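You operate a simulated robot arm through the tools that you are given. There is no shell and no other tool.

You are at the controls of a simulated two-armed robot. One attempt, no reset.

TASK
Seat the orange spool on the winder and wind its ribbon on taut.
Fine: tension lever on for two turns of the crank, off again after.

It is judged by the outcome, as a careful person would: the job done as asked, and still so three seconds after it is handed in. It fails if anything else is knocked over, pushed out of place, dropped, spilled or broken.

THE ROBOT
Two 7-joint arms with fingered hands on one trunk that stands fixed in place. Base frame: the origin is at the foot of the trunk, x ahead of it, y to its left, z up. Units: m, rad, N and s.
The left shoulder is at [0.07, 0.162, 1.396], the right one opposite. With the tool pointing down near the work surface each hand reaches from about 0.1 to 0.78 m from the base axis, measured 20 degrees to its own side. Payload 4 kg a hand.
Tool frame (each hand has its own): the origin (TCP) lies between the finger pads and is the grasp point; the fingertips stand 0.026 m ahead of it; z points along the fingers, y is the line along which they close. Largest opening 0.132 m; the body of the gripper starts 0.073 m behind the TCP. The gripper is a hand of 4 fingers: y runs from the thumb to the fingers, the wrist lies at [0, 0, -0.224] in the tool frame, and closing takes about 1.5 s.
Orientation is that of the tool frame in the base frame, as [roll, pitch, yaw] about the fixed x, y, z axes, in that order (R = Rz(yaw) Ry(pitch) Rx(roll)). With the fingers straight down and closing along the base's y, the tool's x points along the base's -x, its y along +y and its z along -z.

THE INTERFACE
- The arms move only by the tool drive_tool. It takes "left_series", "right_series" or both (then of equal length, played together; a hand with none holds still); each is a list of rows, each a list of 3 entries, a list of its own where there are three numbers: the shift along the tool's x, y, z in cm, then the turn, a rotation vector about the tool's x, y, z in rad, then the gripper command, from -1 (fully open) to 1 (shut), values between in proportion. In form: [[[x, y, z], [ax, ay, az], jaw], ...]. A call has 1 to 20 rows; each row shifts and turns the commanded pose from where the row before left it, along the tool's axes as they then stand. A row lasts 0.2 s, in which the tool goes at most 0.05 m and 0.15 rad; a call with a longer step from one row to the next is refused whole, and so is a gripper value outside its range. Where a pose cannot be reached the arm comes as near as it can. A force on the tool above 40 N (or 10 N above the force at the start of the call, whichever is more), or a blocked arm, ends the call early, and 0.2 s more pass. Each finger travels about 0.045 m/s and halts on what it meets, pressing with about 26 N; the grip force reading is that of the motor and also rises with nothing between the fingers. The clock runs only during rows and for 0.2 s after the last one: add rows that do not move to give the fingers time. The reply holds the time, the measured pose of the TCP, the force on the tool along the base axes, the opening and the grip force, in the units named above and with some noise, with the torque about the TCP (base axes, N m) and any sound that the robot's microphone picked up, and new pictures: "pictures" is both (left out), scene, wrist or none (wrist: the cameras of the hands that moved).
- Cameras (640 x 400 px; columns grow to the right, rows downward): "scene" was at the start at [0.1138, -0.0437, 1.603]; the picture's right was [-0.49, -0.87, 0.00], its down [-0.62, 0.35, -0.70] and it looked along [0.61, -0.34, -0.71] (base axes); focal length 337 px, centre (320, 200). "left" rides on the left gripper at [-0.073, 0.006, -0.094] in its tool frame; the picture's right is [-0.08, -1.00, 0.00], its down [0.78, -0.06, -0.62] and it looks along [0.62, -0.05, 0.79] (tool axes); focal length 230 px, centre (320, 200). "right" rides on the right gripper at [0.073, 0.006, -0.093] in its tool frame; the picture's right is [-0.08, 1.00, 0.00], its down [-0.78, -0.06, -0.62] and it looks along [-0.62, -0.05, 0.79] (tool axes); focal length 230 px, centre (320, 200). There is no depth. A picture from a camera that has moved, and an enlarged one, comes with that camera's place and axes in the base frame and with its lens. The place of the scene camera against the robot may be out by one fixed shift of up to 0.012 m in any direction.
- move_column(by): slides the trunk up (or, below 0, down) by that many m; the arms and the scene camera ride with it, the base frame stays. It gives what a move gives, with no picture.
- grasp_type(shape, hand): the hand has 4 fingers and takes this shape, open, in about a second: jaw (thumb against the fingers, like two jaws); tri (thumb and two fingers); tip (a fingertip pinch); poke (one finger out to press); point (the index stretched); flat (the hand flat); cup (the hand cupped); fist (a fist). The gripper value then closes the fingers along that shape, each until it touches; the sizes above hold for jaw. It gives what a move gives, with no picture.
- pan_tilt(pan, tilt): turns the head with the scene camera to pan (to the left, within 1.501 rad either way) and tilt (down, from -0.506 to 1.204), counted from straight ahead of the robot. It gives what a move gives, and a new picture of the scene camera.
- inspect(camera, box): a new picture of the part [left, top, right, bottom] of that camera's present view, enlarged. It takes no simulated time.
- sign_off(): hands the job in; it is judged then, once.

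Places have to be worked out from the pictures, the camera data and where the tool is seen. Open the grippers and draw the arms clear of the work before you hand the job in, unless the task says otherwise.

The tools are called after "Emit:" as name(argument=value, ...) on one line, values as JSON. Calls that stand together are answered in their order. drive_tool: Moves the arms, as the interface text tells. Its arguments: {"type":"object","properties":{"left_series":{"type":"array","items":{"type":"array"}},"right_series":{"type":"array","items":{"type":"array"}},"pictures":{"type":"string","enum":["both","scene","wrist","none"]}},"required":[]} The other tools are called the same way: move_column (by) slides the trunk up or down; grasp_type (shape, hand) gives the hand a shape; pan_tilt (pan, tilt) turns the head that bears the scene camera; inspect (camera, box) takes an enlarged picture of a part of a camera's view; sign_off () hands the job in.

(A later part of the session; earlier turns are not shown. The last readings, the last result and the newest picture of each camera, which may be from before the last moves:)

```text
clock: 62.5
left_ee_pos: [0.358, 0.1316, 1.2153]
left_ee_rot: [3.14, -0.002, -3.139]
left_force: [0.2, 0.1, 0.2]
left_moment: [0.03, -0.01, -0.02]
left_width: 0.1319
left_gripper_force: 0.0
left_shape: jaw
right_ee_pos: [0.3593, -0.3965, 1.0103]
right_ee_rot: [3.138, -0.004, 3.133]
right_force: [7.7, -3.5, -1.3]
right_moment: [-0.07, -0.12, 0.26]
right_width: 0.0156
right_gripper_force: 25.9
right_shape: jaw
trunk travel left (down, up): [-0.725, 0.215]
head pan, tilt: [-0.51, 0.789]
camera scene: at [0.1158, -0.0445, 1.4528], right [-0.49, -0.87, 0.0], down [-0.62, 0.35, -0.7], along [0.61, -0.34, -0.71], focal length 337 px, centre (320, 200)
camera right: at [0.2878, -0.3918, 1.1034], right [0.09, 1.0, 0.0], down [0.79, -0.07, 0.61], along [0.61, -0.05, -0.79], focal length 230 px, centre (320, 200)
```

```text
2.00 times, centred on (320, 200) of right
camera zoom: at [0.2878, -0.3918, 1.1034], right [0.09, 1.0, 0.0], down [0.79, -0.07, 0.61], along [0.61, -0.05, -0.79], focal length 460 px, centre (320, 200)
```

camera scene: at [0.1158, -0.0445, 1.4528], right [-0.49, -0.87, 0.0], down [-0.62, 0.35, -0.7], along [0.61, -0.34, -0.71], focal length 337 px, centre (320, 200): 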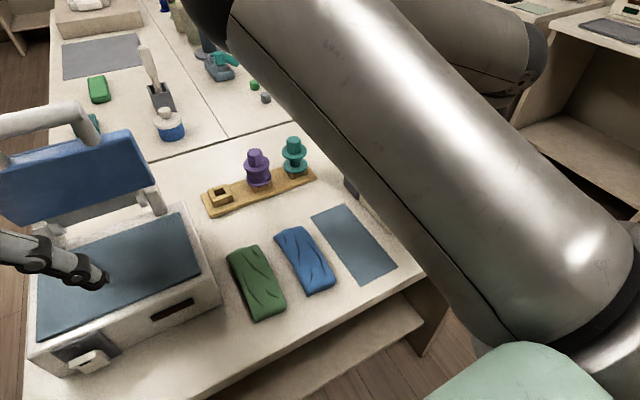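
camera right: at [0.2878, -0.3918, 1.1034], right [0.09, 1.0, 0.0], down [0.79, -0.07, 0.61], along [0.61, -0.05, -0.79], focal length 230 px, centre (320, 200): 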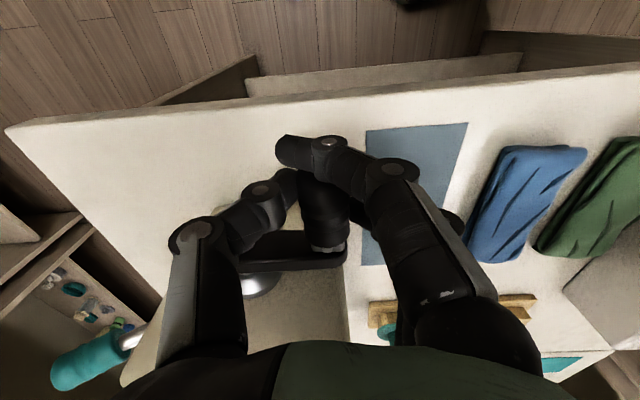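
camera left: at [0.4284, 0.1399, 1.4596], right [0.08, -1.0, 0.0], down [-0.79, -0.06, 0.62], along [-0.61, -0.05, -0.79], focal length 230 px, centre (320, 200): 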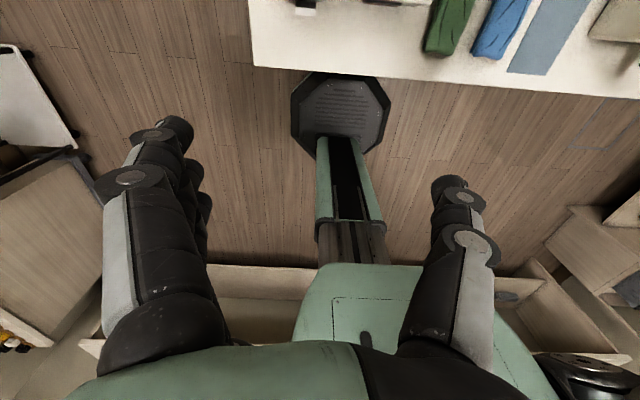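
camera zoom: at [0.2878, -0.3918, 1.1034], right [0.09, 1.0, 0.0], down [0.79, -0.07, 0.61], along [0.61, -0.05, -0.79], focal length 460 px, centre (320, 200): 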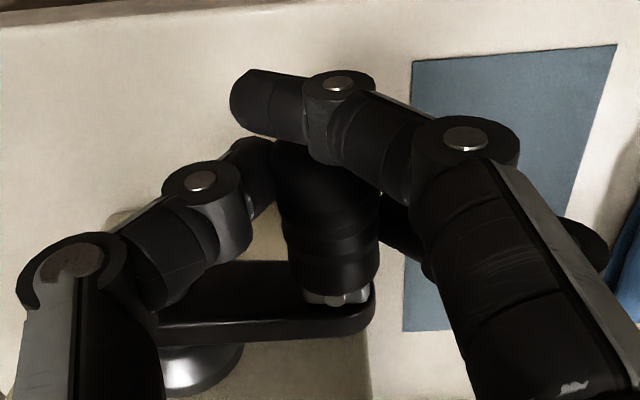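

Half a turn is done with low tangential load and the lever still up. I continue up over the next part.

Emit:
drive_tool(right_series=[[[0, -0.123, -0.918], [0, 0, 0], 1], [[0, -0.259, -0.889], [0, 0, 0], 1], [[0, -0.389, -0.84], [0, 0, 0], 1], [[0, -0.51, -0.773], [0, 0, 0], 1], [[0, -0.62, -0.688], [0, 0, 0], 1], [[0, 0, 0], [0, 0, 0], 1]], pictures="wrist")

Emit:
inspect(camera="right", box=[220, 100, 420, 300])

```text
clock: 64.0
left_ee_pos: [0.3583, 0.1305, 1.2144]
left_ee_rot: [3.138, -0.001, -3.141]
left_force: [-0.4, -0.4, 0.1]
left_moment: [-0.01, -0.05, -0.03]
left_width: 0.1323
left_gripper_force: 0.1
left_shape: jaw
right_ee_pos: [0.3613, -0.4164, 1.0513]
right_ee_rot: [-3.139, -0.002, -3.141]
right_force: [0.7, -9.1, -11.0]
right_moment: [-0.1, 0.07, 0.14]
right_width: 0.0155
right_gripper_force: 26.7
right_shape: jaw
trunk travel left (down, up): [-0.725, 0.215]
head pan, tilt: [-0.51, 0.789]
camera right: at [0.2879, -0.411, 1.145], right [0.08, 1.0, 0.0], down [0.79, -0.06, 0.61], along [0.61, -0.05, -0.79], focal length 230 px, centre (320, 200)
```

right: 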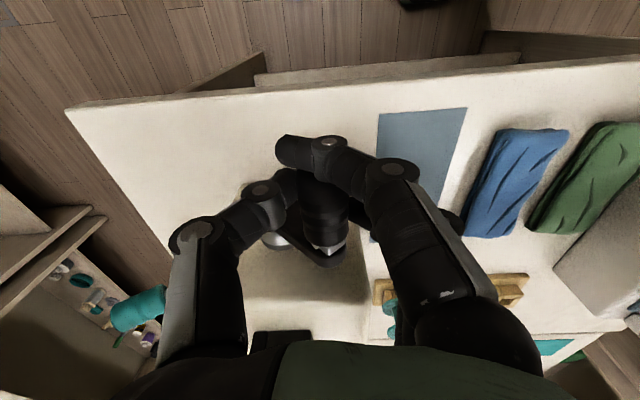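

```text
2.00 times, centred on (320, 200) of right
camera zoom: at [0.2879, -0.411, 1.145], right [0.08, 1.0, 0.0], down [0.79, -0.06, 0.61], along [0.61, -0.05, -0.79], focal length 460 px, centre (320, 200)
```

zoom: 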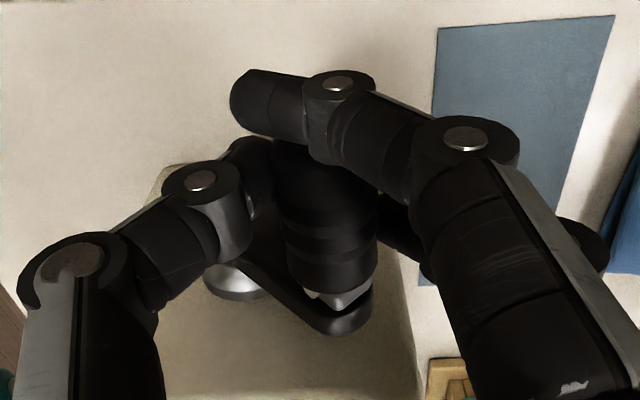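

There's ~14 N inward force; the handle has shifted a couple of millimetres in the grip, so I re-centre the circle to (-0.458, 1.006) and go over the top.

Emit:
drive_tool(right_series=[[[0, -0.95, -0.34], [0, 0, 0], 1], [[0, -0.796, -0.474], [0, 0, 0], 1], [[0, -0.858, -0.35], [0, 0, 0], 1], [[0, -0.9, -0.218], [0, 0, 0], 1], [[0, -0.923, -0.081], [0, 0, 0], 1], [[0, 0, 0], [0, 0, 0], 1]], pictures="wrist")

Emit:
inspect(camera="right", box=[220, 100, 420, 300])

```text
clock: 65.3
left_ee_pos: [0.3575, 0.1323, 1.2153]
left_ee_rot: [-3.14, 0.0, 3.141]
left_force: [0.2, 0.2, 0.6]
left_moment: [0.03, -0.02, -0.02]
left_width: 0.1317
left_gripper_force: 0.0
left_shape: jaw
right_ee_pos: [0.3624, -0.4575, 1.0668]
right_ee_rot: [-3.14, 0.0, 3.141]
right_force: [-2.1, 0.4, -5.5]
right_moment: [0.01, 0.07, 0.27]
right_width: 0.0151
right_gripper_force: 26.0
right_shape: jaw
trunk travel left (down, up): [-0.725, 0.215]
head pan, tilt: [-0.51, 0.789]
camera right: at [0.2878, -0.4534, 1.16], right [0.08, 1.0, 0.0], down [0.78, -0.06, 0.62], along [0.61, -0.05, -0.79], focal length 230 px, centre (320, 200)
```

right: 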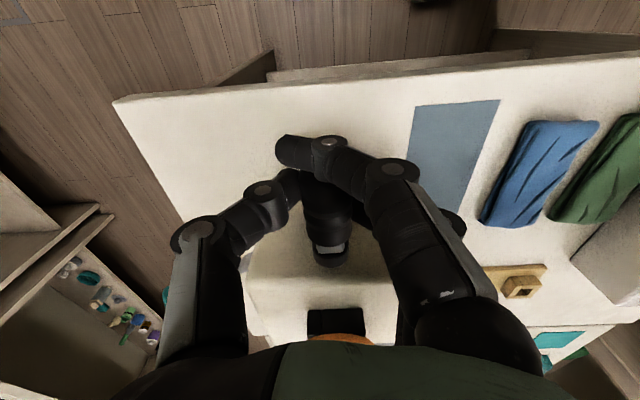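

```text
2.00 times, centred on (320, 200) of right
camera zoom: at [0.2878, -0.4534, 1.16], right [0.08, 1.0, 0.0], down [0.78, -0.06, 0.62], along [0.61, -0.05, -0.79], focal length 460 px, centre (320, 200)
```

zoom: 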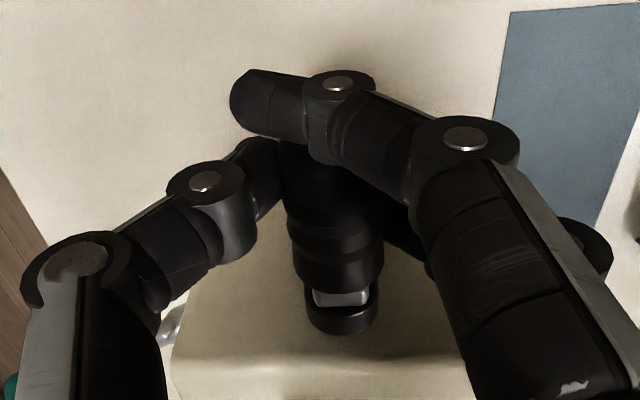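

The handle is at the top of its circle with little load. I continue down the right side.

Emit:
drive_tool(right_series=[[[0, -0.924, 0.1], [0, 0, 0], 1], [[0, -0.905, 0.195], [0, 0, 0], 1], [[0, -0.866, 0.328], [0, 0, 0], 1], [[0, -0.807, 0.454], [0, 0, 0], 1], [[0, -0.73, 0.57], [0, 0, 0], 1], [[0, -0.637, 0.672], [0, 0, 0], 1], [[0, 0, 0], [0, 0, 0], 1]], pictures="both")

Emit:
inspect(camera="right", box=[220, 100, 420, 340])

Emit:
inspect(camera="scene", box=[380, 80, 480, 200])

```text
clock: 67.0
left_ee_pos: [0.3555, 0.1319, 1.2162]
left_ee_rot: [3.14, 0.0, -3.141]
left_force: [-0.6, -0.4, -0.7]
left_moment: [0.02, 0.01, -0.02]
left_width: 0.132
left_gripper_force: 0.0
left_shape: jaw
right_ee_pos: [0.3616, -0.5069, 1.0449]
right_ee_rot: [-3.142, 0.0, 3.14]
right_force: [-3.3, 2.9, -2.4]
right_moment: [-0.01, 0.09, 0.28]
right_width: 0.0155
right_gripper_force: 26.2
right_shape: jaw
trunk travel left (down, up): [-0.725, 0.215]
head pan, tilt: [-0.51, 0.789]
camera scene: at [0.1131, -0.0432, 1.453], right [-0.49, -0.87, 0.0], down [-0.62, 0.35, -0.7], along [0.62, -0.34, -0.71], focal length 337 px, centre (320, 200)
camera right: at [0.2878, -0.5022, 1.1368], right [0.08, 1.0, 0.0], down [0.78, -0.06, 0.62], along [0.62, -0.05, -0.79], focal length 230 px, centre (320, 200)
```

scene: 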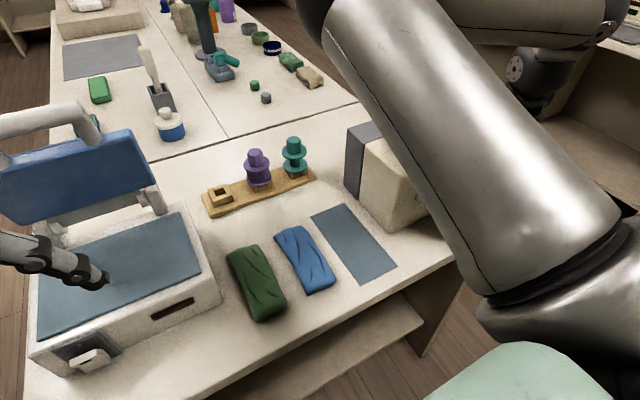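
right: 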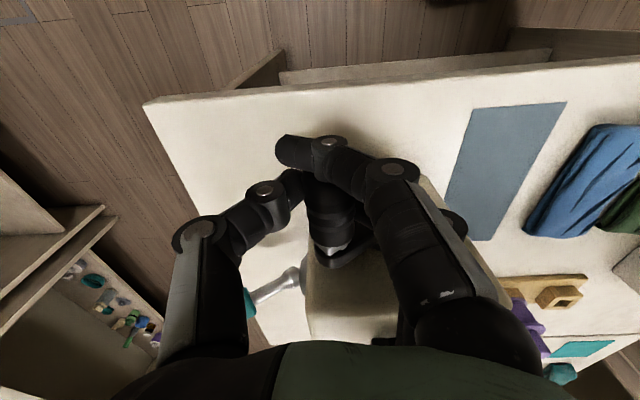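

```text
1.67 times, centred on (320, 220) of right
camera zoom: at [0.2878, -0.5022, 1.1368], right [0.08, 1.0, 0.0], down [0.78, -0.06, 0.62], along [0.62, -0.05, -0.79], focal length 384 px, centre (320, 167)
```

zoom: 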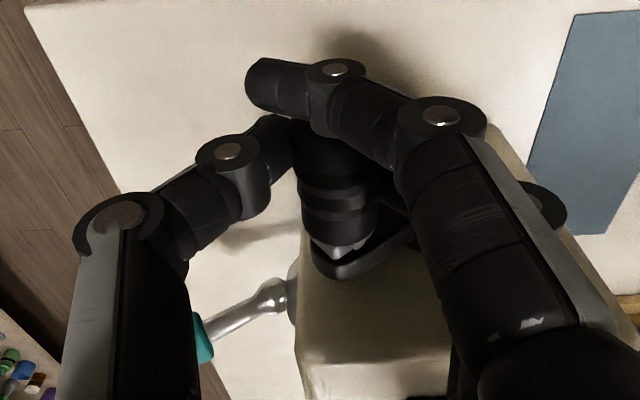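

```text
3.33 times, centred on (430, 140) of scene
camera zoom: at [0.1131, -0.0432, 1.453], right [-0.49, -0.87, 0.0], down [-0.62, 0.35, -0.7], along [0.62, -0.34, -0.71], focal length 1122 px, centre (-47, 400)
```

zoom: 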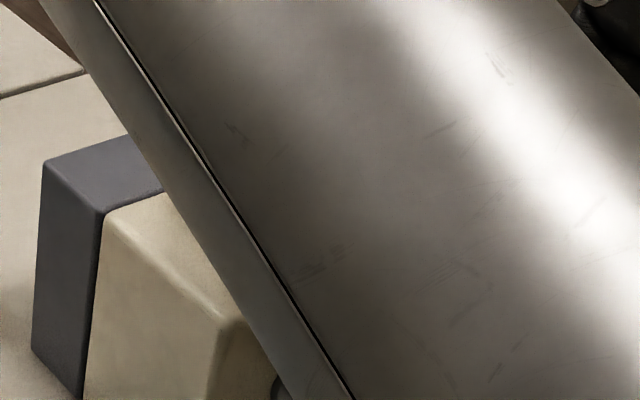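

The first turn is nearly complete with small forces and the lever up. I continue past the start point into the second turn.

Emit:
drive_tool(right_series=[[[0, -0.529, 0.76], [0, 0, 0], 1], [[0, -0.41, 0.831], [0, 0, 0], 1], [[0, -0.281, 0.883], [0, 0, 0], 1], [[0, -0.146, 0.914], [0, 0, 0], 1], [[0, -0.008, 0.926], [0, 0, 0], 1], [[0, 0, 0], [0, 0, 0], 1]], pictures="wrist")

Emit:
inspect(camera="right", box=[220, 100, 420, 340])

```text
clock: 68.3
left_ee_pos: [0.3569, 0.1338, 1.2159]
left_ee_rot: [3.141, 0.0, 3.141]
left_force: [0.3, -0.9, 0.5]
left_moment: [-0.02, 0.01, 0.04]
left_width: 0.1319
left_gripper_force: 0.0
left_shape: jaw
right_ee_pos: [0.361, -0.5203, 1.0012]
right_ee_rot: [3.142, 0.002, 3.14]
right_force: [-2.6, 3.0, 0.7]
right_moment: [0.03, 0.05, 0.28]
right_width: 0.0157
right_gripper_force: 25.7
right_shape: jaw
trunk travel left (down, up): [-0.725, 0.215]
head pan, tilt: [-0.51, 0.789]
camera right: at [0.2877, -0.5154, 1.0942], right [0.08, 1.0, 0.0], down [0.78, -0.06, 0.62], along [0.62, -0.05, -0.79], focal length 230 px, centre (320, 200)
```

right: 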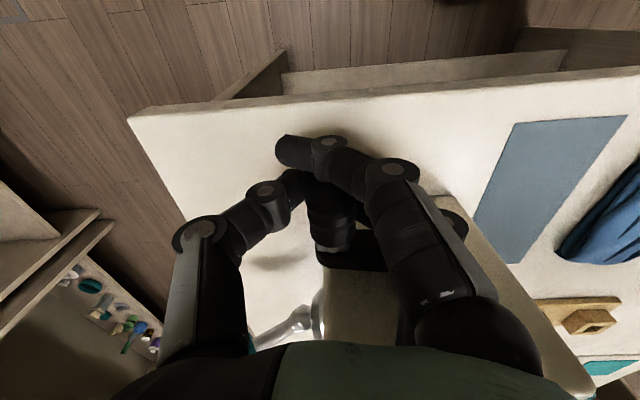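

```text
1.67 times, centred on (320, 220) of right
camera zoom: at [0.2877, -0.5154, 1.0942], right [0.08, 1.0, 0.0], down [0.78, -0.06, 0.62], along [0.62, -0.05, -0.79], focal length 384 px, centre (320, 167)
```

zoom: 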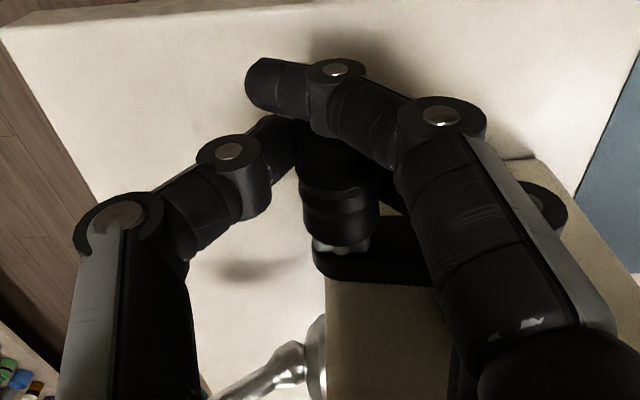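

One full turn is done. I let go of the handle here (its original rest position) and lift clear, to check the spool and the winding direction with the scene camera before the second turn.

Emit:
drive_tool(right_series=[[[0, 0, 0], [0, 0, 0], 0.4], [[0, 0, 0], [0, 0, 0], -0.06], [[0, 0, 0], [0, 0, 0], -0.06], [[0, 0, 0], [0, 0, 0], -0.06], [[0, 0, 0], [0, 0, 0], -0.06], [[0, 0, -2], [0, 0, 0], -0.06], [[0, 0, -4], [0, 0, 0], -0.06], [[1, 0, -4.5], [0, 0, 0], -0.06], [[1.5, -0.5, -4.5], [0, 0, 0], -0.06], [[1.5, -0.5, -3], [0, 0, 0], -0.06], [[0, 0, 0], [0, 0, 0], -0.06]], pictures="both")

Emit:
inspect(camera="scene", box=[340, 80, 500, 240])

Emit:
inspect(camera="scene", box=[385, 85, 445, 165])

Emit:
inspect(camera="right", box=[240, 60, 440, 300])

```text
clock: 70.8
left_ee_pos: [0.3587, 0.1325, 1.2153]
left_ee_rot: [3.141, -0.002, 3.139]
left_force: [0.4, -0.4, -0.4]
left_moment: [0.01, 0.02, 0.01]
left_width: 0.1318
left_gripper_force: 0.0
left_shape: jaw
right_ee_pos: [0.3228, -0.5304, 1.1797]
right_ee_rot: [-3.141, 0.0, 3.141]
right_force: [-1.1, -0.1, 0.7]
right_moment: [0.02, 0.01, 0.01]
right_width: 0.0691
right_gripper_force: 0.0
right_shape: jaw
trunk travel left (down, up): [-0.725, 0.215]
head pan, tilt: [-0.51, 0.789]
camera scene: at [0.1146, -0.0438, 1.4529], right [-0.49, -0.87, 0.0], down [-0.62, 0.35, -0.7], along [0.61, -0.34, -0.71], focal length 337 px, centre (320, 200)
camera right: at [0.2482, -0.5261, 1.2736], right [0.08, 1.0, 0.0], down [0.79, -0.06, 0.62], along [0.61, -0.05, -0.79], focal length 230 px, centre (320, 200)
```

scene: 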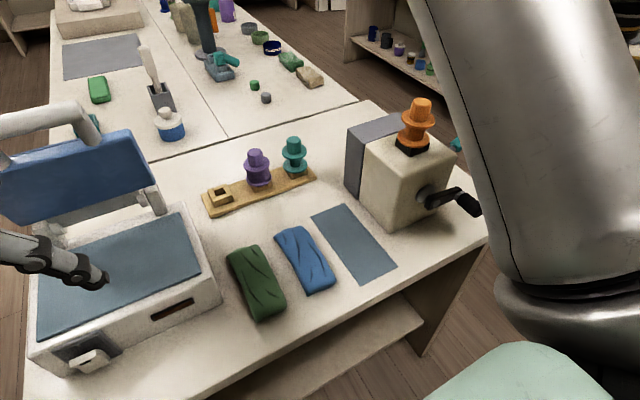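
right: 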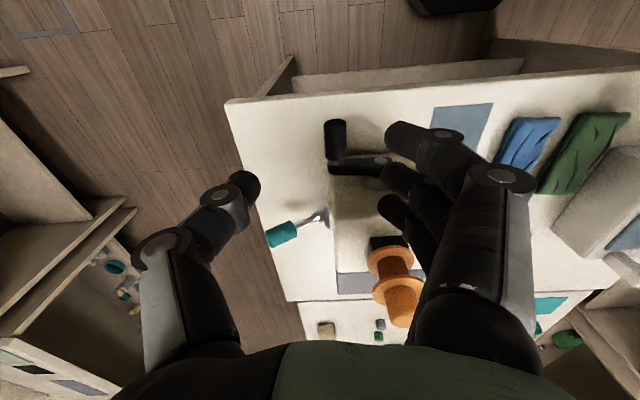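

```text
2.50 times, centred on (420, 160) of scene
camera zoom: at [0.1146, -0.0438, 1.4529], right [-0.49, -0.87, 0.0], down [-0.62, 0.35, -0.7], along [0.61, -0.34, -0.71], focal length 842 px, centre (70, 300)
```

zoom: 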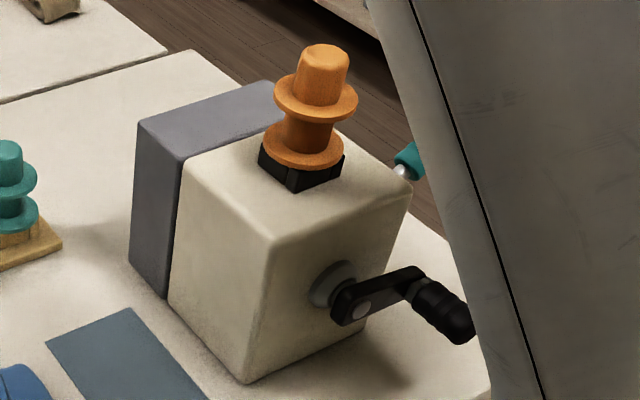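

```text
5.00 times, centred on (415, 125) of scene
camera zoom: at [0.1146, -0.0438, 1.4529], right [-0.49, -0.87, 0.0], down [-0.62, 0.35, -0.7], along [0.61, -0.34, -0.71], focal length 1684 px, centre (-155, 575)
```

zoom: 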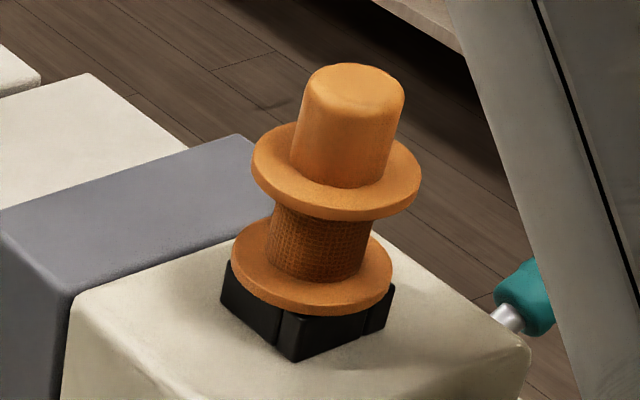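

```text
1.67 times, centred on (340, 180) of right
camera zoom: at [0.2482, -0.5261, 1.2736], right [0.08, 1.0, 0.0], down [0.79, -0.06, 0.62], along [0.61, -0.05, -0.79], focal length 384 px, centre (287, 233)
```

zoom: 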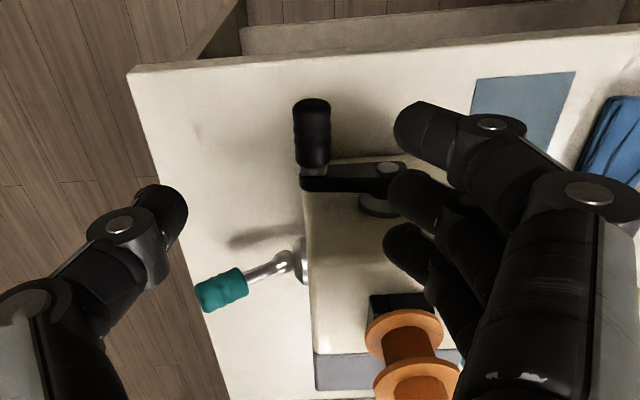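

The ribbon is now visible winding onto the orange spool, so this direction is right; the lever is still on and the spool stays seated. I go back down and regrip the handle for the second turn.

Emit:
drive_tool(right_series=[[[-1.9, 0.7, 3], [0, 0, 0], -0.06], [[-1.9, 0.7, 3], [0, 0, 0], -0.06], [[0, 0, 3], [0, 0, 0], -0.06], [[0, 0, 3], [0, 0, 0], -0.06], [[0, 0, 3], [0, 0, 0], -0.06], [[0, 0, 1.5], [0, 0, 0], -0.06], [[0, 0, 1.0], [0, 0, 0], -0.06], [[0, 0, 0], [0, 0, 0], -0.06]], pictures="wrist")

Emit:
inspect(camera="right", box=[220, 100, 420, 300])

```text
clock: 72.5
left_ee_pos: [0.3568, 0.1321, 1.2163]
left_ee_rot: [-3.14, -0.001, 3.141]
left_force: [-0.2, 0.9, 0.6]
left_moment: [0.01, -0.01, -0.01]
left_width: 0.1317
left_gripper_force: 0.0
left_shape: jaw
right_ee_pos: [0.3593, -0.5163, 1.0049]
right_ee_rot: [-3.142, 0.0, -3.141]
right_force: [0.2, 0.0, 0.6]
right_moment: [0.02, 0.05, 0.01]
right_width: 0.0693
right_gripper_force: 0.0
right_shape: jaw
trunk travel left (down, up): [-0.725, 0.215]
head pan, tilt: [-0.51, 0.789]
camera right: at [0.2858, -0.5126, 1.0983], right [0.08, 1.0, 0.0], down [0.78, -0.06, 0.62], along [0.62, -0.05, -0.79], focal length 230 px, centre (320, 200)
```

right: 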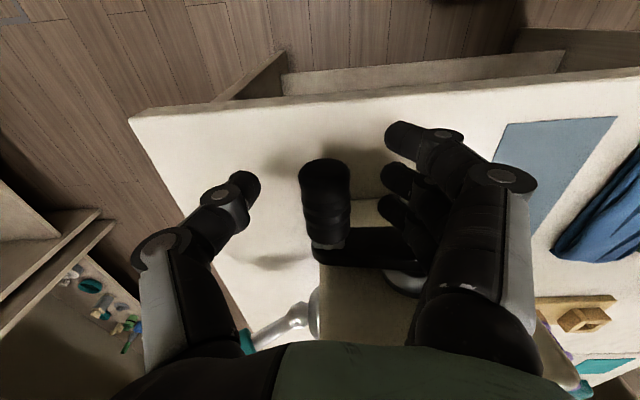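

```text
2.00 times, centred on (320, 200) of right
camera zoom: at [0.2858, -0.5126, 1.0983], right [0.08, 1.0, 0.0], down [0.78, -0.06, 0.62], along [0.62, -0.05, -0.79], focal length 460 px, centre (320, 200)
```

zoom: 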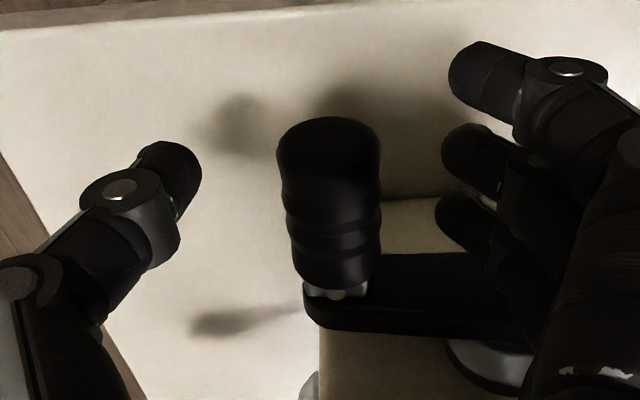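

The handle is between the fingers, 2–3 mm toward the finger side. I recentre slightly and close.

Emit:
drive_tool(right_series=[[[-0.1, 0.2, 0], [0, 0, 0], -0.06], [[0, 0, 0], [0, 0, 0], 0.4], [[0, 0, 0], [0, 0, 0], 1], [[0, 0, 0], [0, 0, 0], 1], [[0, 0, 0], [0, 0, 0], 1], [[0, 0, 0], [0, 0, 0], 1], [[0, 0, 0], [0, 0, 0], 1]], pictures="none")

```text
clock: 74.2
left_ee_pos: [0.3573, 0.1296, 1.2159]
left_ee_rot: [3.139, 0.001, -3.141]
left_force: [-0.3, 0.3, 1.5]
left_moment: [-0.01, 0.03, 0.01]
left_width: 0.1317
left_gripper_force: 0.1
left_shape: jaw
right_ee_pos: [0.3605, -0.5166, 1.005]
right_ee_rot: [3.141, 0.0, -3.141]
right_force: [0.3, -3.4, -2.0]
right_moment: [-0.02, 0.0, 0.22]
right_width: 0.0168
right_gripper_force: 25.3
right_shape: jaw
trunk travel left (down, up): [-0.725, 0.215]
head pan, tilt: [-0.51, 0.789]
```

Gripped again (φ≈0.05 of the second turn). I run the first quarter down to the bottom in one call with the fitted circle.

Emit:
drive_tool(right_series=[[[0, 0.02, 0.919], [0, 0, 0], 1], [[0, 0.252, 0.891], [0, 0, 0], 1], [[0, 0.382, 0.844], [0, 0, 0], 1], [[0, 0.504, 0.777], [0, 0, 0], 1], [[0, 0.614, 0.693], [0, 0, 0], 1], [[0, 0.711, 0.594], [0, 0, 0], 1], [[0, 0.792, 0.481], [0, 0, 0], 1], [[0, 0.855, 0.357], [0, 0, 0], 1], [[0, 0.898, 0.225], [0, 0, 0], 1], [[0, 0.922, 0.089], [0, 0, 0], 1], [[0, 0, 0], [0, 0, 0], 1]], pictures="wrist")

```text
clock: 76.5
left_ee_pos: [0.3562, 0.1341, 1.2152]
left_ee_rot: [3.141, 0.0, 3.141]
left_force: [0.9, 0.1, 0.3]
left_moment: [0.02, -0.01, -0.02]
left_width: 0.132
left_gripper_force: 0.0
left_shape: jaw
right_ee_pos: [0.3598, -0.4565, 0.9484]
right_ee_rot: [3.141, 0.002, 3.14]
right_force: [-1.6, -0.9, 11.3]
right_moment: [0.0, -0.06, 0.27]
right_width: 0.0174
right_gripper_force: 25.4
right_shape: jaw
trunk travel left (down, up): [-0.725, 0.215]
head pan, tilt: [-0.51, 0.789]
camera right: at [0.2865, -0.4505, 1.0417], right [0.08, 1.0, 0.0], down [0.78, -0.06, 0.62], along [0.62, -0.05, -0.79], focal length 230 px, centre (320, 200)
```

right: 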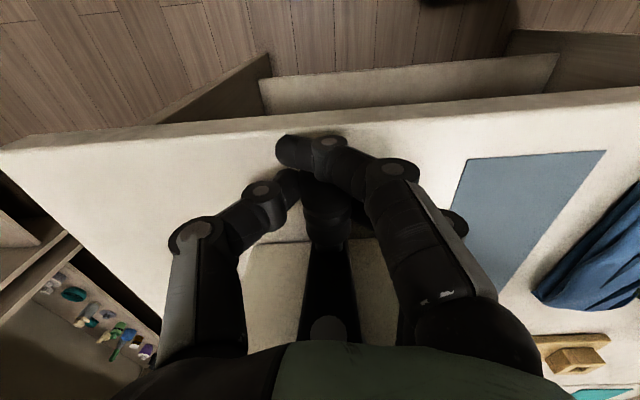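

At the bottom with an 11 N upward push; I raise the path slightly and run the next half circle section up the left side.

Emit:
drive_tool(right_series=[[[0, 0.68, -0.19], [0, 0, 0], 1], [[0, 0.9, -0.19], [0, 0, 0], 1], [[0, 0.87, -0.32], [0, 0, 0], 1], [[0, 0.81, -0.45], [0, 0, 0], 1], [[0, 0.74, -0.56], [0, 0, 0], 1], [[0, 0.64, -0.67], [0, 0, 0], 1], [[0, 0.54, -0.75], [0, 0, 0], 1], [[0, 0.41, -0.83], [0, 0, 0], 1], [[0, 0.29, -0.88], [0, 0, 0], 1], [[0, 0.15, -0.91], [0, 0, 0], 1], [[0, 0.02, -0.93], [0, 0, 0], 1], [[0, 0, 0], [0, 0, 0], 1]], pictures="both")

```text
clock: 79.2
left_ee_pos: [0.3596, 0.1308, 1.2152]
left_ee_rot: [3.14, -0.002, -3.141]
left_force: [0.3, 0.1, -0.4]
left_moment: [0.0, -0.01, -0.01]
left_width: 0.132
left_gripper_force: 0.1
left_shape: jaw
right_ee_pos: [0.3591, -0.3961, 1.0108]
right_ee_rot: [3.137, -0.003, 3.132]
right_force: [9.4, -6.2, -2.2]
right_moment: [-0.09, -0.14, 0.26]
right_width: 0.0169
right_gripper_force: 26.2
right_shape: jaw
trunk travel left (down, up): [-0.725, 0.215]
head pan, tilt: [-0.51, 0.789]
camera scene: at [0.1164, -0.0449, 1.4527], right [-0.49, -0.87, 0.0], down [-0.62, 0.35, -0.7], along [0.61, -0.34, -0.71], focal length 337 px, centre (320, 200)
camera right: at [0.2865, -0.3919, 1.1048], right [0.09, 1.0, 0.0], down [0.79, -0.07, 0.61], along [0.61, -0.05, -0.79], focal length 230 px, centre (320, 200)
```

scene: 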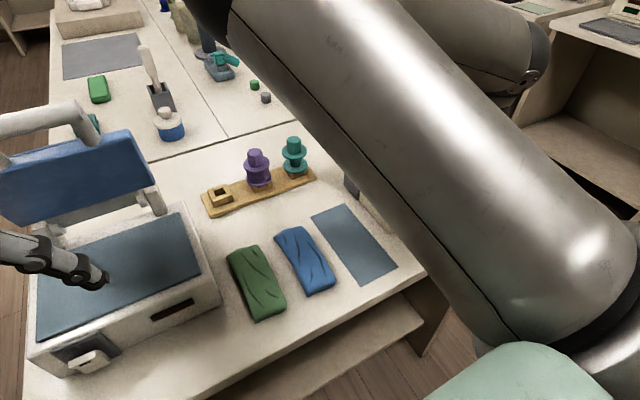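
right: 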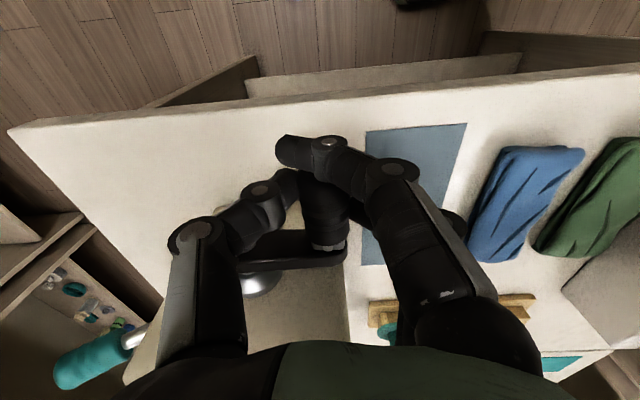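

One and a half turns now, lever still up. I run the upper-left quarter to the top with the corrected circle.

Emit:
drive_tool(right_series=[[[0, -0.32, -0.62], [0, 0, 0], 1], [[0, -0.26, -0.89], [0, 0, 0], 1], [[0, -0.39, -0.84], [0, 0, 0], 1], [[0, -0.51, -0.77], [0, 0, 0], 1], [[0, -0.62, -0.69], [0, 0, 0], 1], [[0, -0.72, -0.59], [0, 0, 0], 1], [[0, -0.79, -0.47], [0, 0, 0], 1], [[0, -0.86, -0.35], [0, 0, 0], 1], [[0, -0.9, -0.22], [0, 0, 0], 1], [[0, -0.92, -0.08], [0, 0, 0], 1], [[0, 0, 0], [0, 0, 0], 1]], pictures="wrist")

```text
clock: 81.5
left_ee_pos: [0.3563, 0.1334, 1.2152]
left_ee_rot: [3.141, -0.001, -3.142]
left_force: [1.0, -0.5, -0.5]
left_moment: [0.01, 0.02, 0.02]
left_width: 0.1319
left_gripper_force: 0.0
left_shape: jaw
right_ee_pos: [0.3595, -0.4571, 1.0689]
right_ee_rot: [-3.139, 0.0, 3.139]
right_force: [-4.8, 0.2, -4.4]
right_moment: [0.01, 0.08, 0.24]
right_width: 0.0163
right_gripper_force: 25.9
right_shape: jaw
trunk travel left (down, up): [-0.725, 0.215]
head pan, tilt: [-0.51, 0.789]
camera right: at [0.2867, -0.453, 1.1625], right [0.08, 1.0, 0.0], down [0.78, -0.06, 0.62], along [0.61, -0.05, -0.79], focal length 230 px, centre (320, 200)
```

right: 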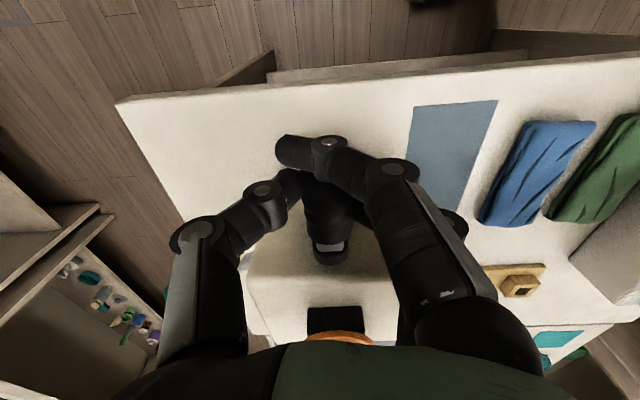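

At the top of the second turn. I run the last quarter-and-a-bit down the right side to finish just past two full turns.

Emit:
drive_tool(right_series=[[[0, -0.924, 0.08], [0, 0, 0], 1], [[0, -0.905, 0.195], [0, 0, 0], 1], [[0, -0.866, 0.328], [0, 0, 0], 1], [[0, -0.807, 0.454], [0, 0, 0], 1], [[0, -0.73, 0.57], [0, 0, 0], 1], [[0, -0.637, 0.672], [0, 0, 0], 1], [[0, -0.529, 0.76], [0, 0, 0], 1], [[0, -0.41, 0.831], [0, 0, 0], 1], [[0, -0.281, 0.883], [0, 0, 0], 1], [[0, -0.146, 0.914], [0, 0, 0], 1], [[0, -0.008, 0.926], [0, 0, 0], 1], [[0, 0.044, 0.43], [0, 0, 0], 1], [[0, 0, 0], [0, 0, 0], 1]], pictures="wrist")

Emit:
inspect(camera="right", box=[220, 100, 420, 340])

```text
clock: 84.3
left_ee_pos: [0.3564, 0.1332, 1.2151]
left_ee_rot: [3.141, 0.0, -3.141]
left_force: [-0.2, -0.8, -1.0]
left_moment: [0.02, 0.0, -0.02]
left_width: 0.1319
left_gripper_force: 0.0
left_shape: jaw
right_ee_pos: [0.3606, -0.5196, 0.9999]
right_ee_rot: [3.141, 0.0, 3.137]
right_force: [-5.4, 3.8, 1.1]
right_moment: [0.09, 0.1, 0.31]
right_width: 0.0168
right_gripper_force: 25.7
right_shape: jaw
trunk travel left (down, up): [-0.725, 0.215]
head pan, tilt: [-0.51, 0.789]
camera right: at [0.2867, -0.5145, 1.0925], right [0.08, 1.0, 0.0], down [0.78, -0.06, 0.62], along [0.62, -0.05, -0.79], focal length 230 px, centre (320, 200)
```

right: 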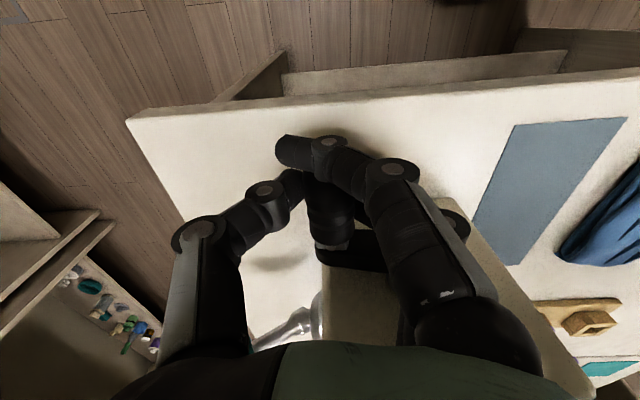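

```text
1.67 times, centred on (320, 220) of right
camera zoom: at [0.2867, -0.5145, 1.0925], right [0.08, 1.0, 0.0], down [0.78, -0.06, 0.62], along [0.62, -0.05, -0.79], focal length 384 px, centre (320, 167)
```

zoom: 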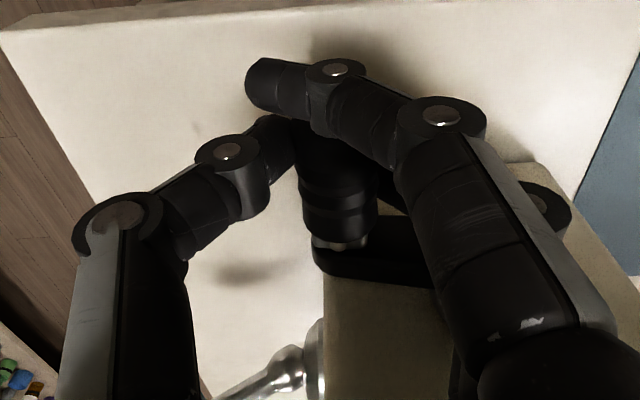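

The crank is back at its starting side after two turns. I add a small 0.1 rad to be surely past two turns, then release, lift clear and look.

Emit:
drive_tool(right_series=[[[0, 0.08, 0.61], [0, 0, 0], 1], [[0, 0, 0], [0, 0, 0], 1], [[0, 0, 0], [0, 0, 0], 0.4], [[0, 0, 0], [0, 0, 0], -0.06], [[0, 0, 0], [0, 0, 0], -0.06], [[0, 0, 0], [0, 0, 0], -0.06], [[0, 0, 0], [0, 0, 0], -0.06], [[0, 0, -2], [0, 0, 0], -0.06], [[0, 0, -4], [0, 0, 0], -0.06], [[1, 0, -4.5], [0, 0, 0], -0.06], [[1.5, -0.5, -4.5], [0, 0, 0], -0.06], [[1.5, -0.5, -3], [0, 0, 0], -0.06], [[0, 0, 0], [0, 0, 0], -0.06]], pictures="both")

Emit:
inspect(camera="scene", box=[340, 80, 520, 260])

Emit:
inspect(camera="scene", box=[385, 85, 445, 165])

Emit:
inspect(camera="right", box=[240, 60, 440, 300])

```text
clock: 87.2
left_ee_pos: [0.3578, 0.1324, 1.2162]
left_ee_rot: [3.14, -0.003, -3.141]
left_force: [0.9, -1.3, 0.2]
left_moment: [0.02, -0.01, -0.03]
left_width: 0.132
left_gripper_force: 0.0
left_shape: jaw
right_ee_pos: [0.3199, -0.5284, 1.1738]
right_ee_rot: [-3.141, -0.003, 3.139]
right_force: [0.1, -0.5, -0.3]
right_moment: [0.02, 0.04, 0.01]
right_width: 0.0692
right_gripper_force: 0.0
right_shape: jaw
trunk travel left (down, up): [-0.725, 0.215]
head pan, tilt: [-0.51, 0.789]
camera scene: at [0.1146, -0.0436, 1.4529], right [-0.49, -0.87, 0.0], down [-0.62, 0.35, -0.7], along [0.61, -0.34, -0.71], focal length 337 px, centre (320, 200)
camera right: at [0.2464, -0.5243, 1.2671], right [0.08, 1.0, 0.0], down [0.79, -0.06, 0.62], along [0.61, -0.05, -0.79], focal length 230 px, centre (320, 200)
```

scene: 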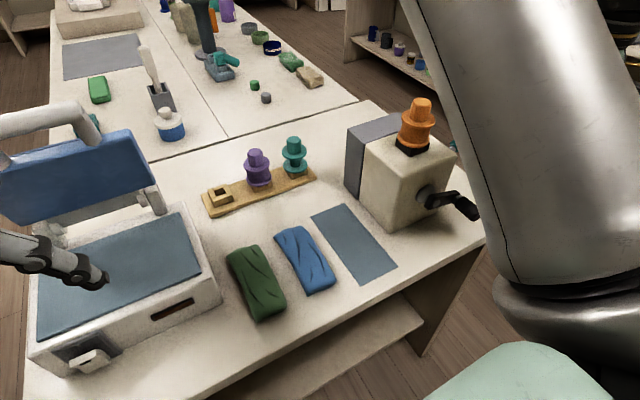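
right: 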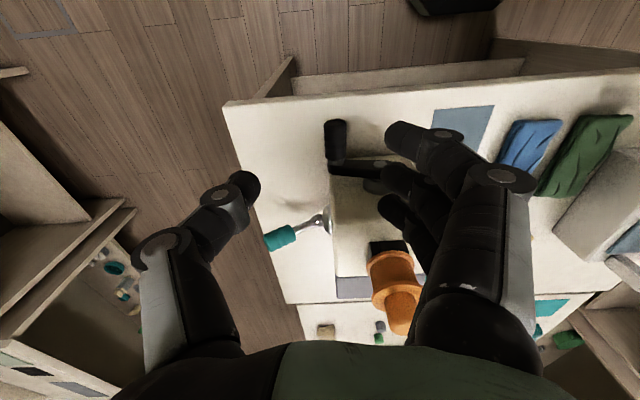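

```text
2.22 times, centred on (430, 170) of scene
camera zoom: at [0.1146, -0.0436, 1.4529], right [-0.49, -0.87, 0.0], down [-0.62, 0.35, -0.7], along [0.61, -0.34, -0.71], focal length 748 px, centre (76, 267)
```

zoom: 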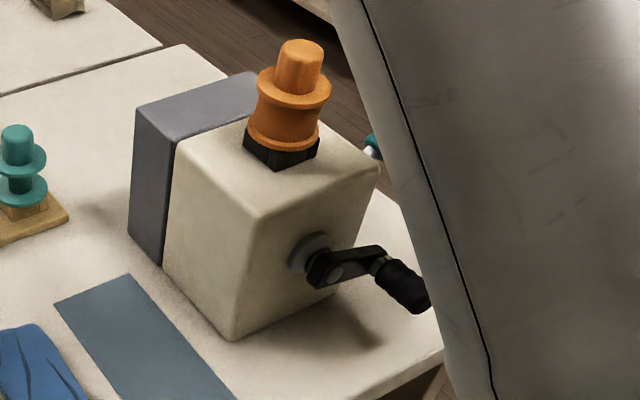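

```text
5.00 times, centred on (415, 125) of scene
camera zoom: at [0.1146, -0.0436, 1.4529], right [-0.49, -0.87, 0.0], down [-0.62, 0.35, -0.7], along [0.61, -0.34, -0.71], focal length 1684 px, centre (-155, 575)
```

zoom: 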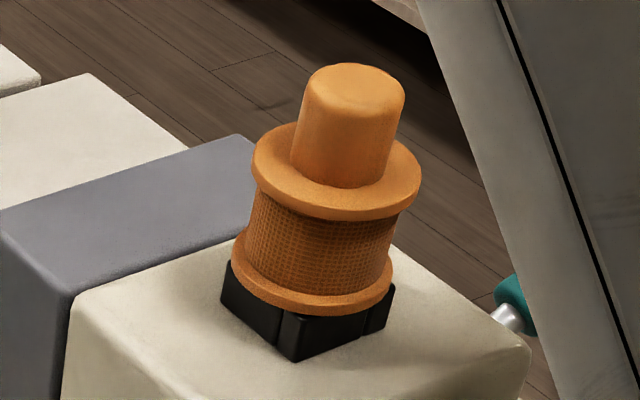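

```text
1.67 times, centred on (340, 180) of right
camera zoom: at [0.2464, -0.5243, 1.2671], right [0.08, 1.0, 0.0], down [0.79, -0.06, 0.62], along [0.61, -0.05, -0.79], focal length 384 px, centre (287, 233)
```

zoom: 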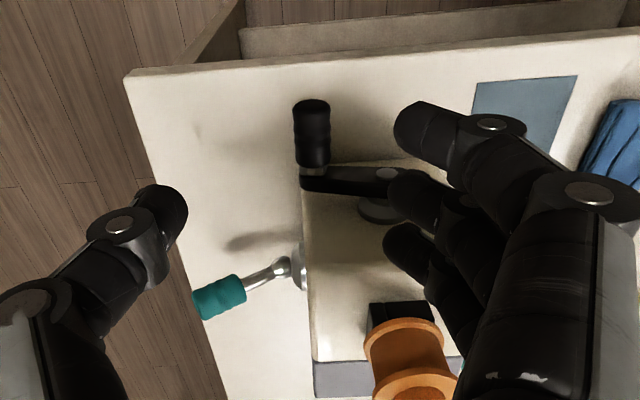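

The spool is now wound full of ribbon, like the purple one, and the crank rests just past two turns. Now the lever goes off again: I move the hand out to the side, turn it to close along x, and bring it over the lever.

Emit:
drive_tool(right_series=[[[0, -3.6, -0.6], [0, 0, 0], -0.06], [[0, -3.6, -0.6], [0, 0, 0], -0.06], [[0, 0, 0], [0, 0, -0.1428], -0.06], [[0, 0, 0], [0, 0, -0.1428], -0.06], [[0, 0, 0], [0, 0, -0.1428], -0.06], [[0, 0, 0], [0, 0, -0.1428], -0.06], [[0, 0, 0], [0, 0, -0.1428], -0.06], [[0, 0, 0], [0, 0, -0.1428], -0.06], [[0, 0, 0], [0, 0, -0.1428], -0.06], [[0, 0, 0], [0, 0, -0.1428], -0.06], [[0, 0, 0], [0, 0, -0.1428], -0.06], [[0, 0, 0], [0, 0, -0.1428], -0.06], [[0, 0, 0], [0, 0, -0.1428], -0.06], [[0, -4.5, 0], [0, 0, 0], -0.06], [[0, -4.5, 0], [0, 0, 0], -0.06], [[0, -4.5, 0], [0, 0, 0], -0.06], [[0, -4.5, 0], [0, 0, 0], -0.06], [[0, 0, 0], [0, 0, 0], -0.06]], pictures="both")

Emit:
inspect(camera="right", box=[230, 30, 430, 270])

```text
clock: 91.0
left_ee_pos: [0.3557, 0.1315, 1.2152]
left_ee_rot: [3.141, -0.001, -3.14]
left_force: [-0.6, 0.5, -0.2]
left_moment: [0.03, -0.01, 0.01]
left_width: 0.132
left_gripper_force: 0.2
left_shape: jaw
right_ee_pos: [0.5003, -0.6028, 1.1834]
right_ee_rot: [-3.14, -0.001, -1.573]
right_force: [-0.2, -0.6, 0.6]
right_moment: [0.01, -0.03, -0.02]
right_width: 0.0693
right_gripper_force: 0.1
right_shape: jaw
trunk travel left (down, up): [-0.725, 0.215]
head pan, tilt: [-0.51, 0.789]
camera scene: at [0.113, -0.0431, 1.4531], right [-0.49, -0.87, 0.0], down [-0.62, 0.35, -0.71], along [0.62, -0.34, -0.71], focal length 337 px, centre (320, 200)
camera right: at [0.4939, -0.676, 1.2767], right [-1.0, 0.08, 0.0], down [0.06, 0.79, 0.62], along [0.05, 0.61, -0.79], focal length 230 px, centre (320, 200)
```

scene: 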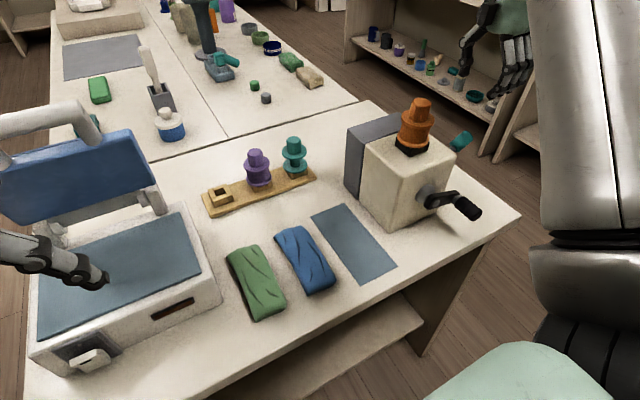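
right: 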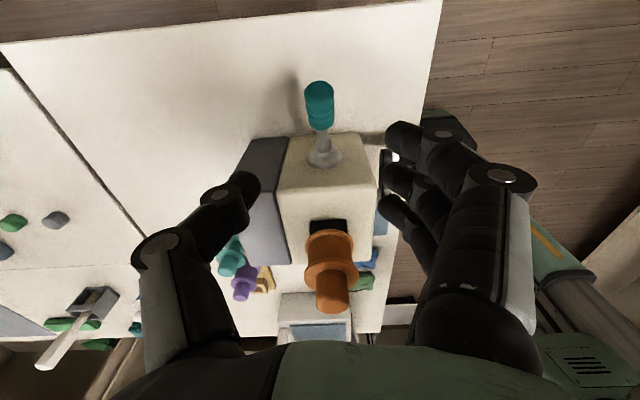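

```text
1.67 times, centred on (330, 150) of right
camera zoom: at [0.4939, -0.676, 1.2767], right [-1.0, 0.08, 0.0], down [0.06, 0.79, 0.62], along [0.05, 0.61, -0.79], focal length 384 px, centre (303, 283)
```

zoom: 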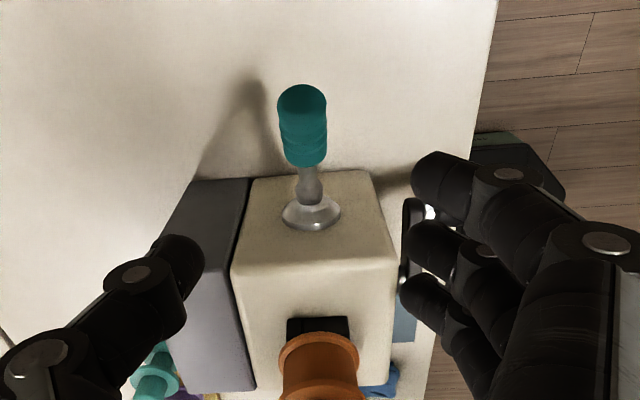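

The hand is right above the lever knob (x≈0.500, y≈-0.603). I descend around it and tilt the tool a little to match the raised lever.

Emit:
drive_tool(right_series=[[[0, 0, 4], [0, 0, 0], -0.06], [[0, 0, 4], [0, 0, 0], -0.06], [[0, 0, 4], [0, 0, 0], -0.06], [[0, 0, 2.5], [0, 0, 0], -0.06], [[0, 0, 0], [0, 0.125, 0], -0.06], [[0, 0, 0], [0, 0.125, 0], -0.06], [[0, 0, 0], [0, 0, 0], -0.06]], pictures="wrist")

Emit:
inspect(camera="right", box=[230, 110, 430, 350])

```text
clock: 92.5
left_ee_pos: [0.3569, 0.1299, 1.2158]
left_ee_rot: [3.14, 0.0, 3.141]
left_force: [-0.6, -0.1, 0.0]
left_moment: [0.0, 0.0, -0.01]
left_width: 0.1319
left_gripper_force: 0.0
left_shape: jaw
right_ee_pos: [0.499, -0.6041, 1.0368]
right_ee_rot: [-3.141, -0.249, -1.572]
right_force: [-0.9, -0.6, -1.2]
right_moment: [0.04, 0.01, 0.01]
right_width: 0.0693
right_gripper_force: 0.2
right_shape: jaw
trunk travel left (down, up): [-0.725, 0.215]
head pan, tilt: [-0.51, 0.789]
camera right: at [0.4937, -0.6521, 1.1461], right [-1.0, 0.08, -0.02], down [0.06, 0.91, 0.4], along [0.05, 0.4, -0.91], focal length 230 px, centre (320, 200)
```

right: 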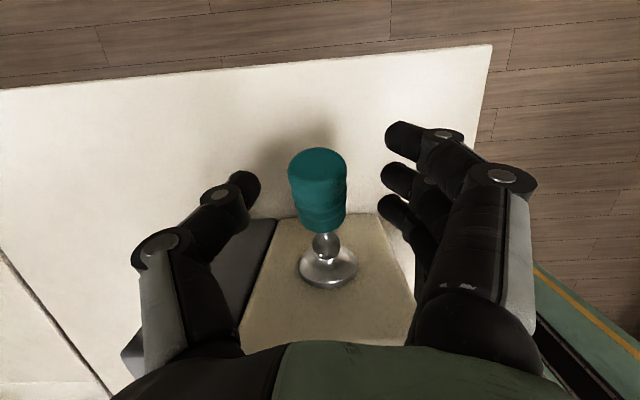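

```text
1.67 times, centred on (330, 230) of right
camera zoom: at [0.4937, -0.6521, 1.1461], right [-1.0, 0.08, -0.02], down [0.06, 0.91, 0.4], along [0.05, 0.4, -0.91], focal length 384 px, centre (303, 150)
```

zoom: 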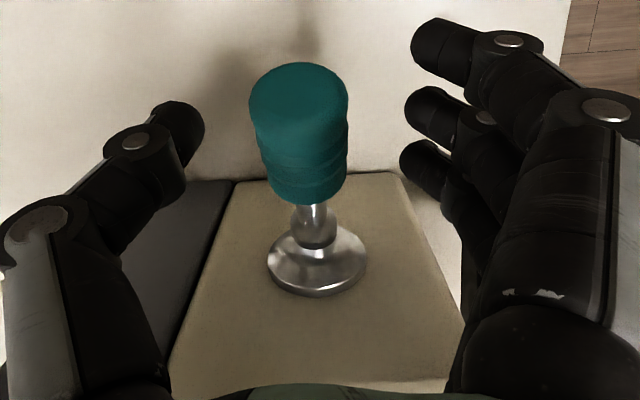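

The knob is well placed. I lower a touch, close on it, and start the downward arc with the tool turning along.

Emit:
drive_tool(right_series=[[[-0.17, 0, 0.68], [0, 0, 0], -0.06], [[0, 0, 0], [0, 0, 0], 0.4], [[0, 0, 0], [0, 0, 0], 1], [[0, 0, 0], [0, 0, 0], 1], [[0, 0, 0], [0, 0, 0], 1], [[0, 0, 0], [0, 0, 0], 1], [[0.07, 0, 0.32], [0, -0.05, 0], 1], [[0.07, 0, 0.32], [0, -0.05, 0], 1], [[0, 0, 0], [0, 0, 0], 1]], pictures="wrist")

```text
clock: 94.5
left_ee_pos: [0.3579, 0.1323, 1.2159]
left_ee_rot: [3.14, -0.001, -3.14]
left_force: [-0.3, -0.4, -0.4]
left_moment: [-0.01, 0.0, 0.01]
left_width: 0.1319
left_gripper_force: 0.0
left_shape: jaw
right_ee_pos: [0.5025, -0.6052, 1.0264]
right_ee_rot: [3.139, -0.15, -1.573]
right_force: [3.5, -2.5, 2.2]
right_moment: [-0.09, -0.08, 0.08]
right_width: 0.0106
right_gripper_force: 26.1
right_shape: jaw
trunk travel left (down, up): [-0.725, 0.215]
head pan, tilt: [-0.51, 0.789]
camera right: at [0.4954, -0.6638, 1.1294], right [-1.0, 0.08, -0.01], down [0.06, 0.87, 0.49], along [0.05, 0.49, -0.87], focal length 230 px, centre (320, 200)
```

right: 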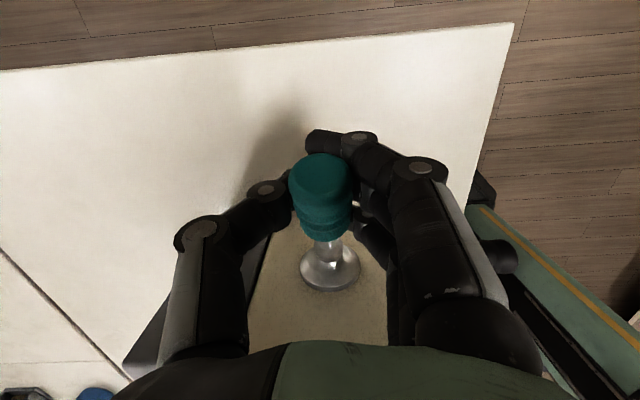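

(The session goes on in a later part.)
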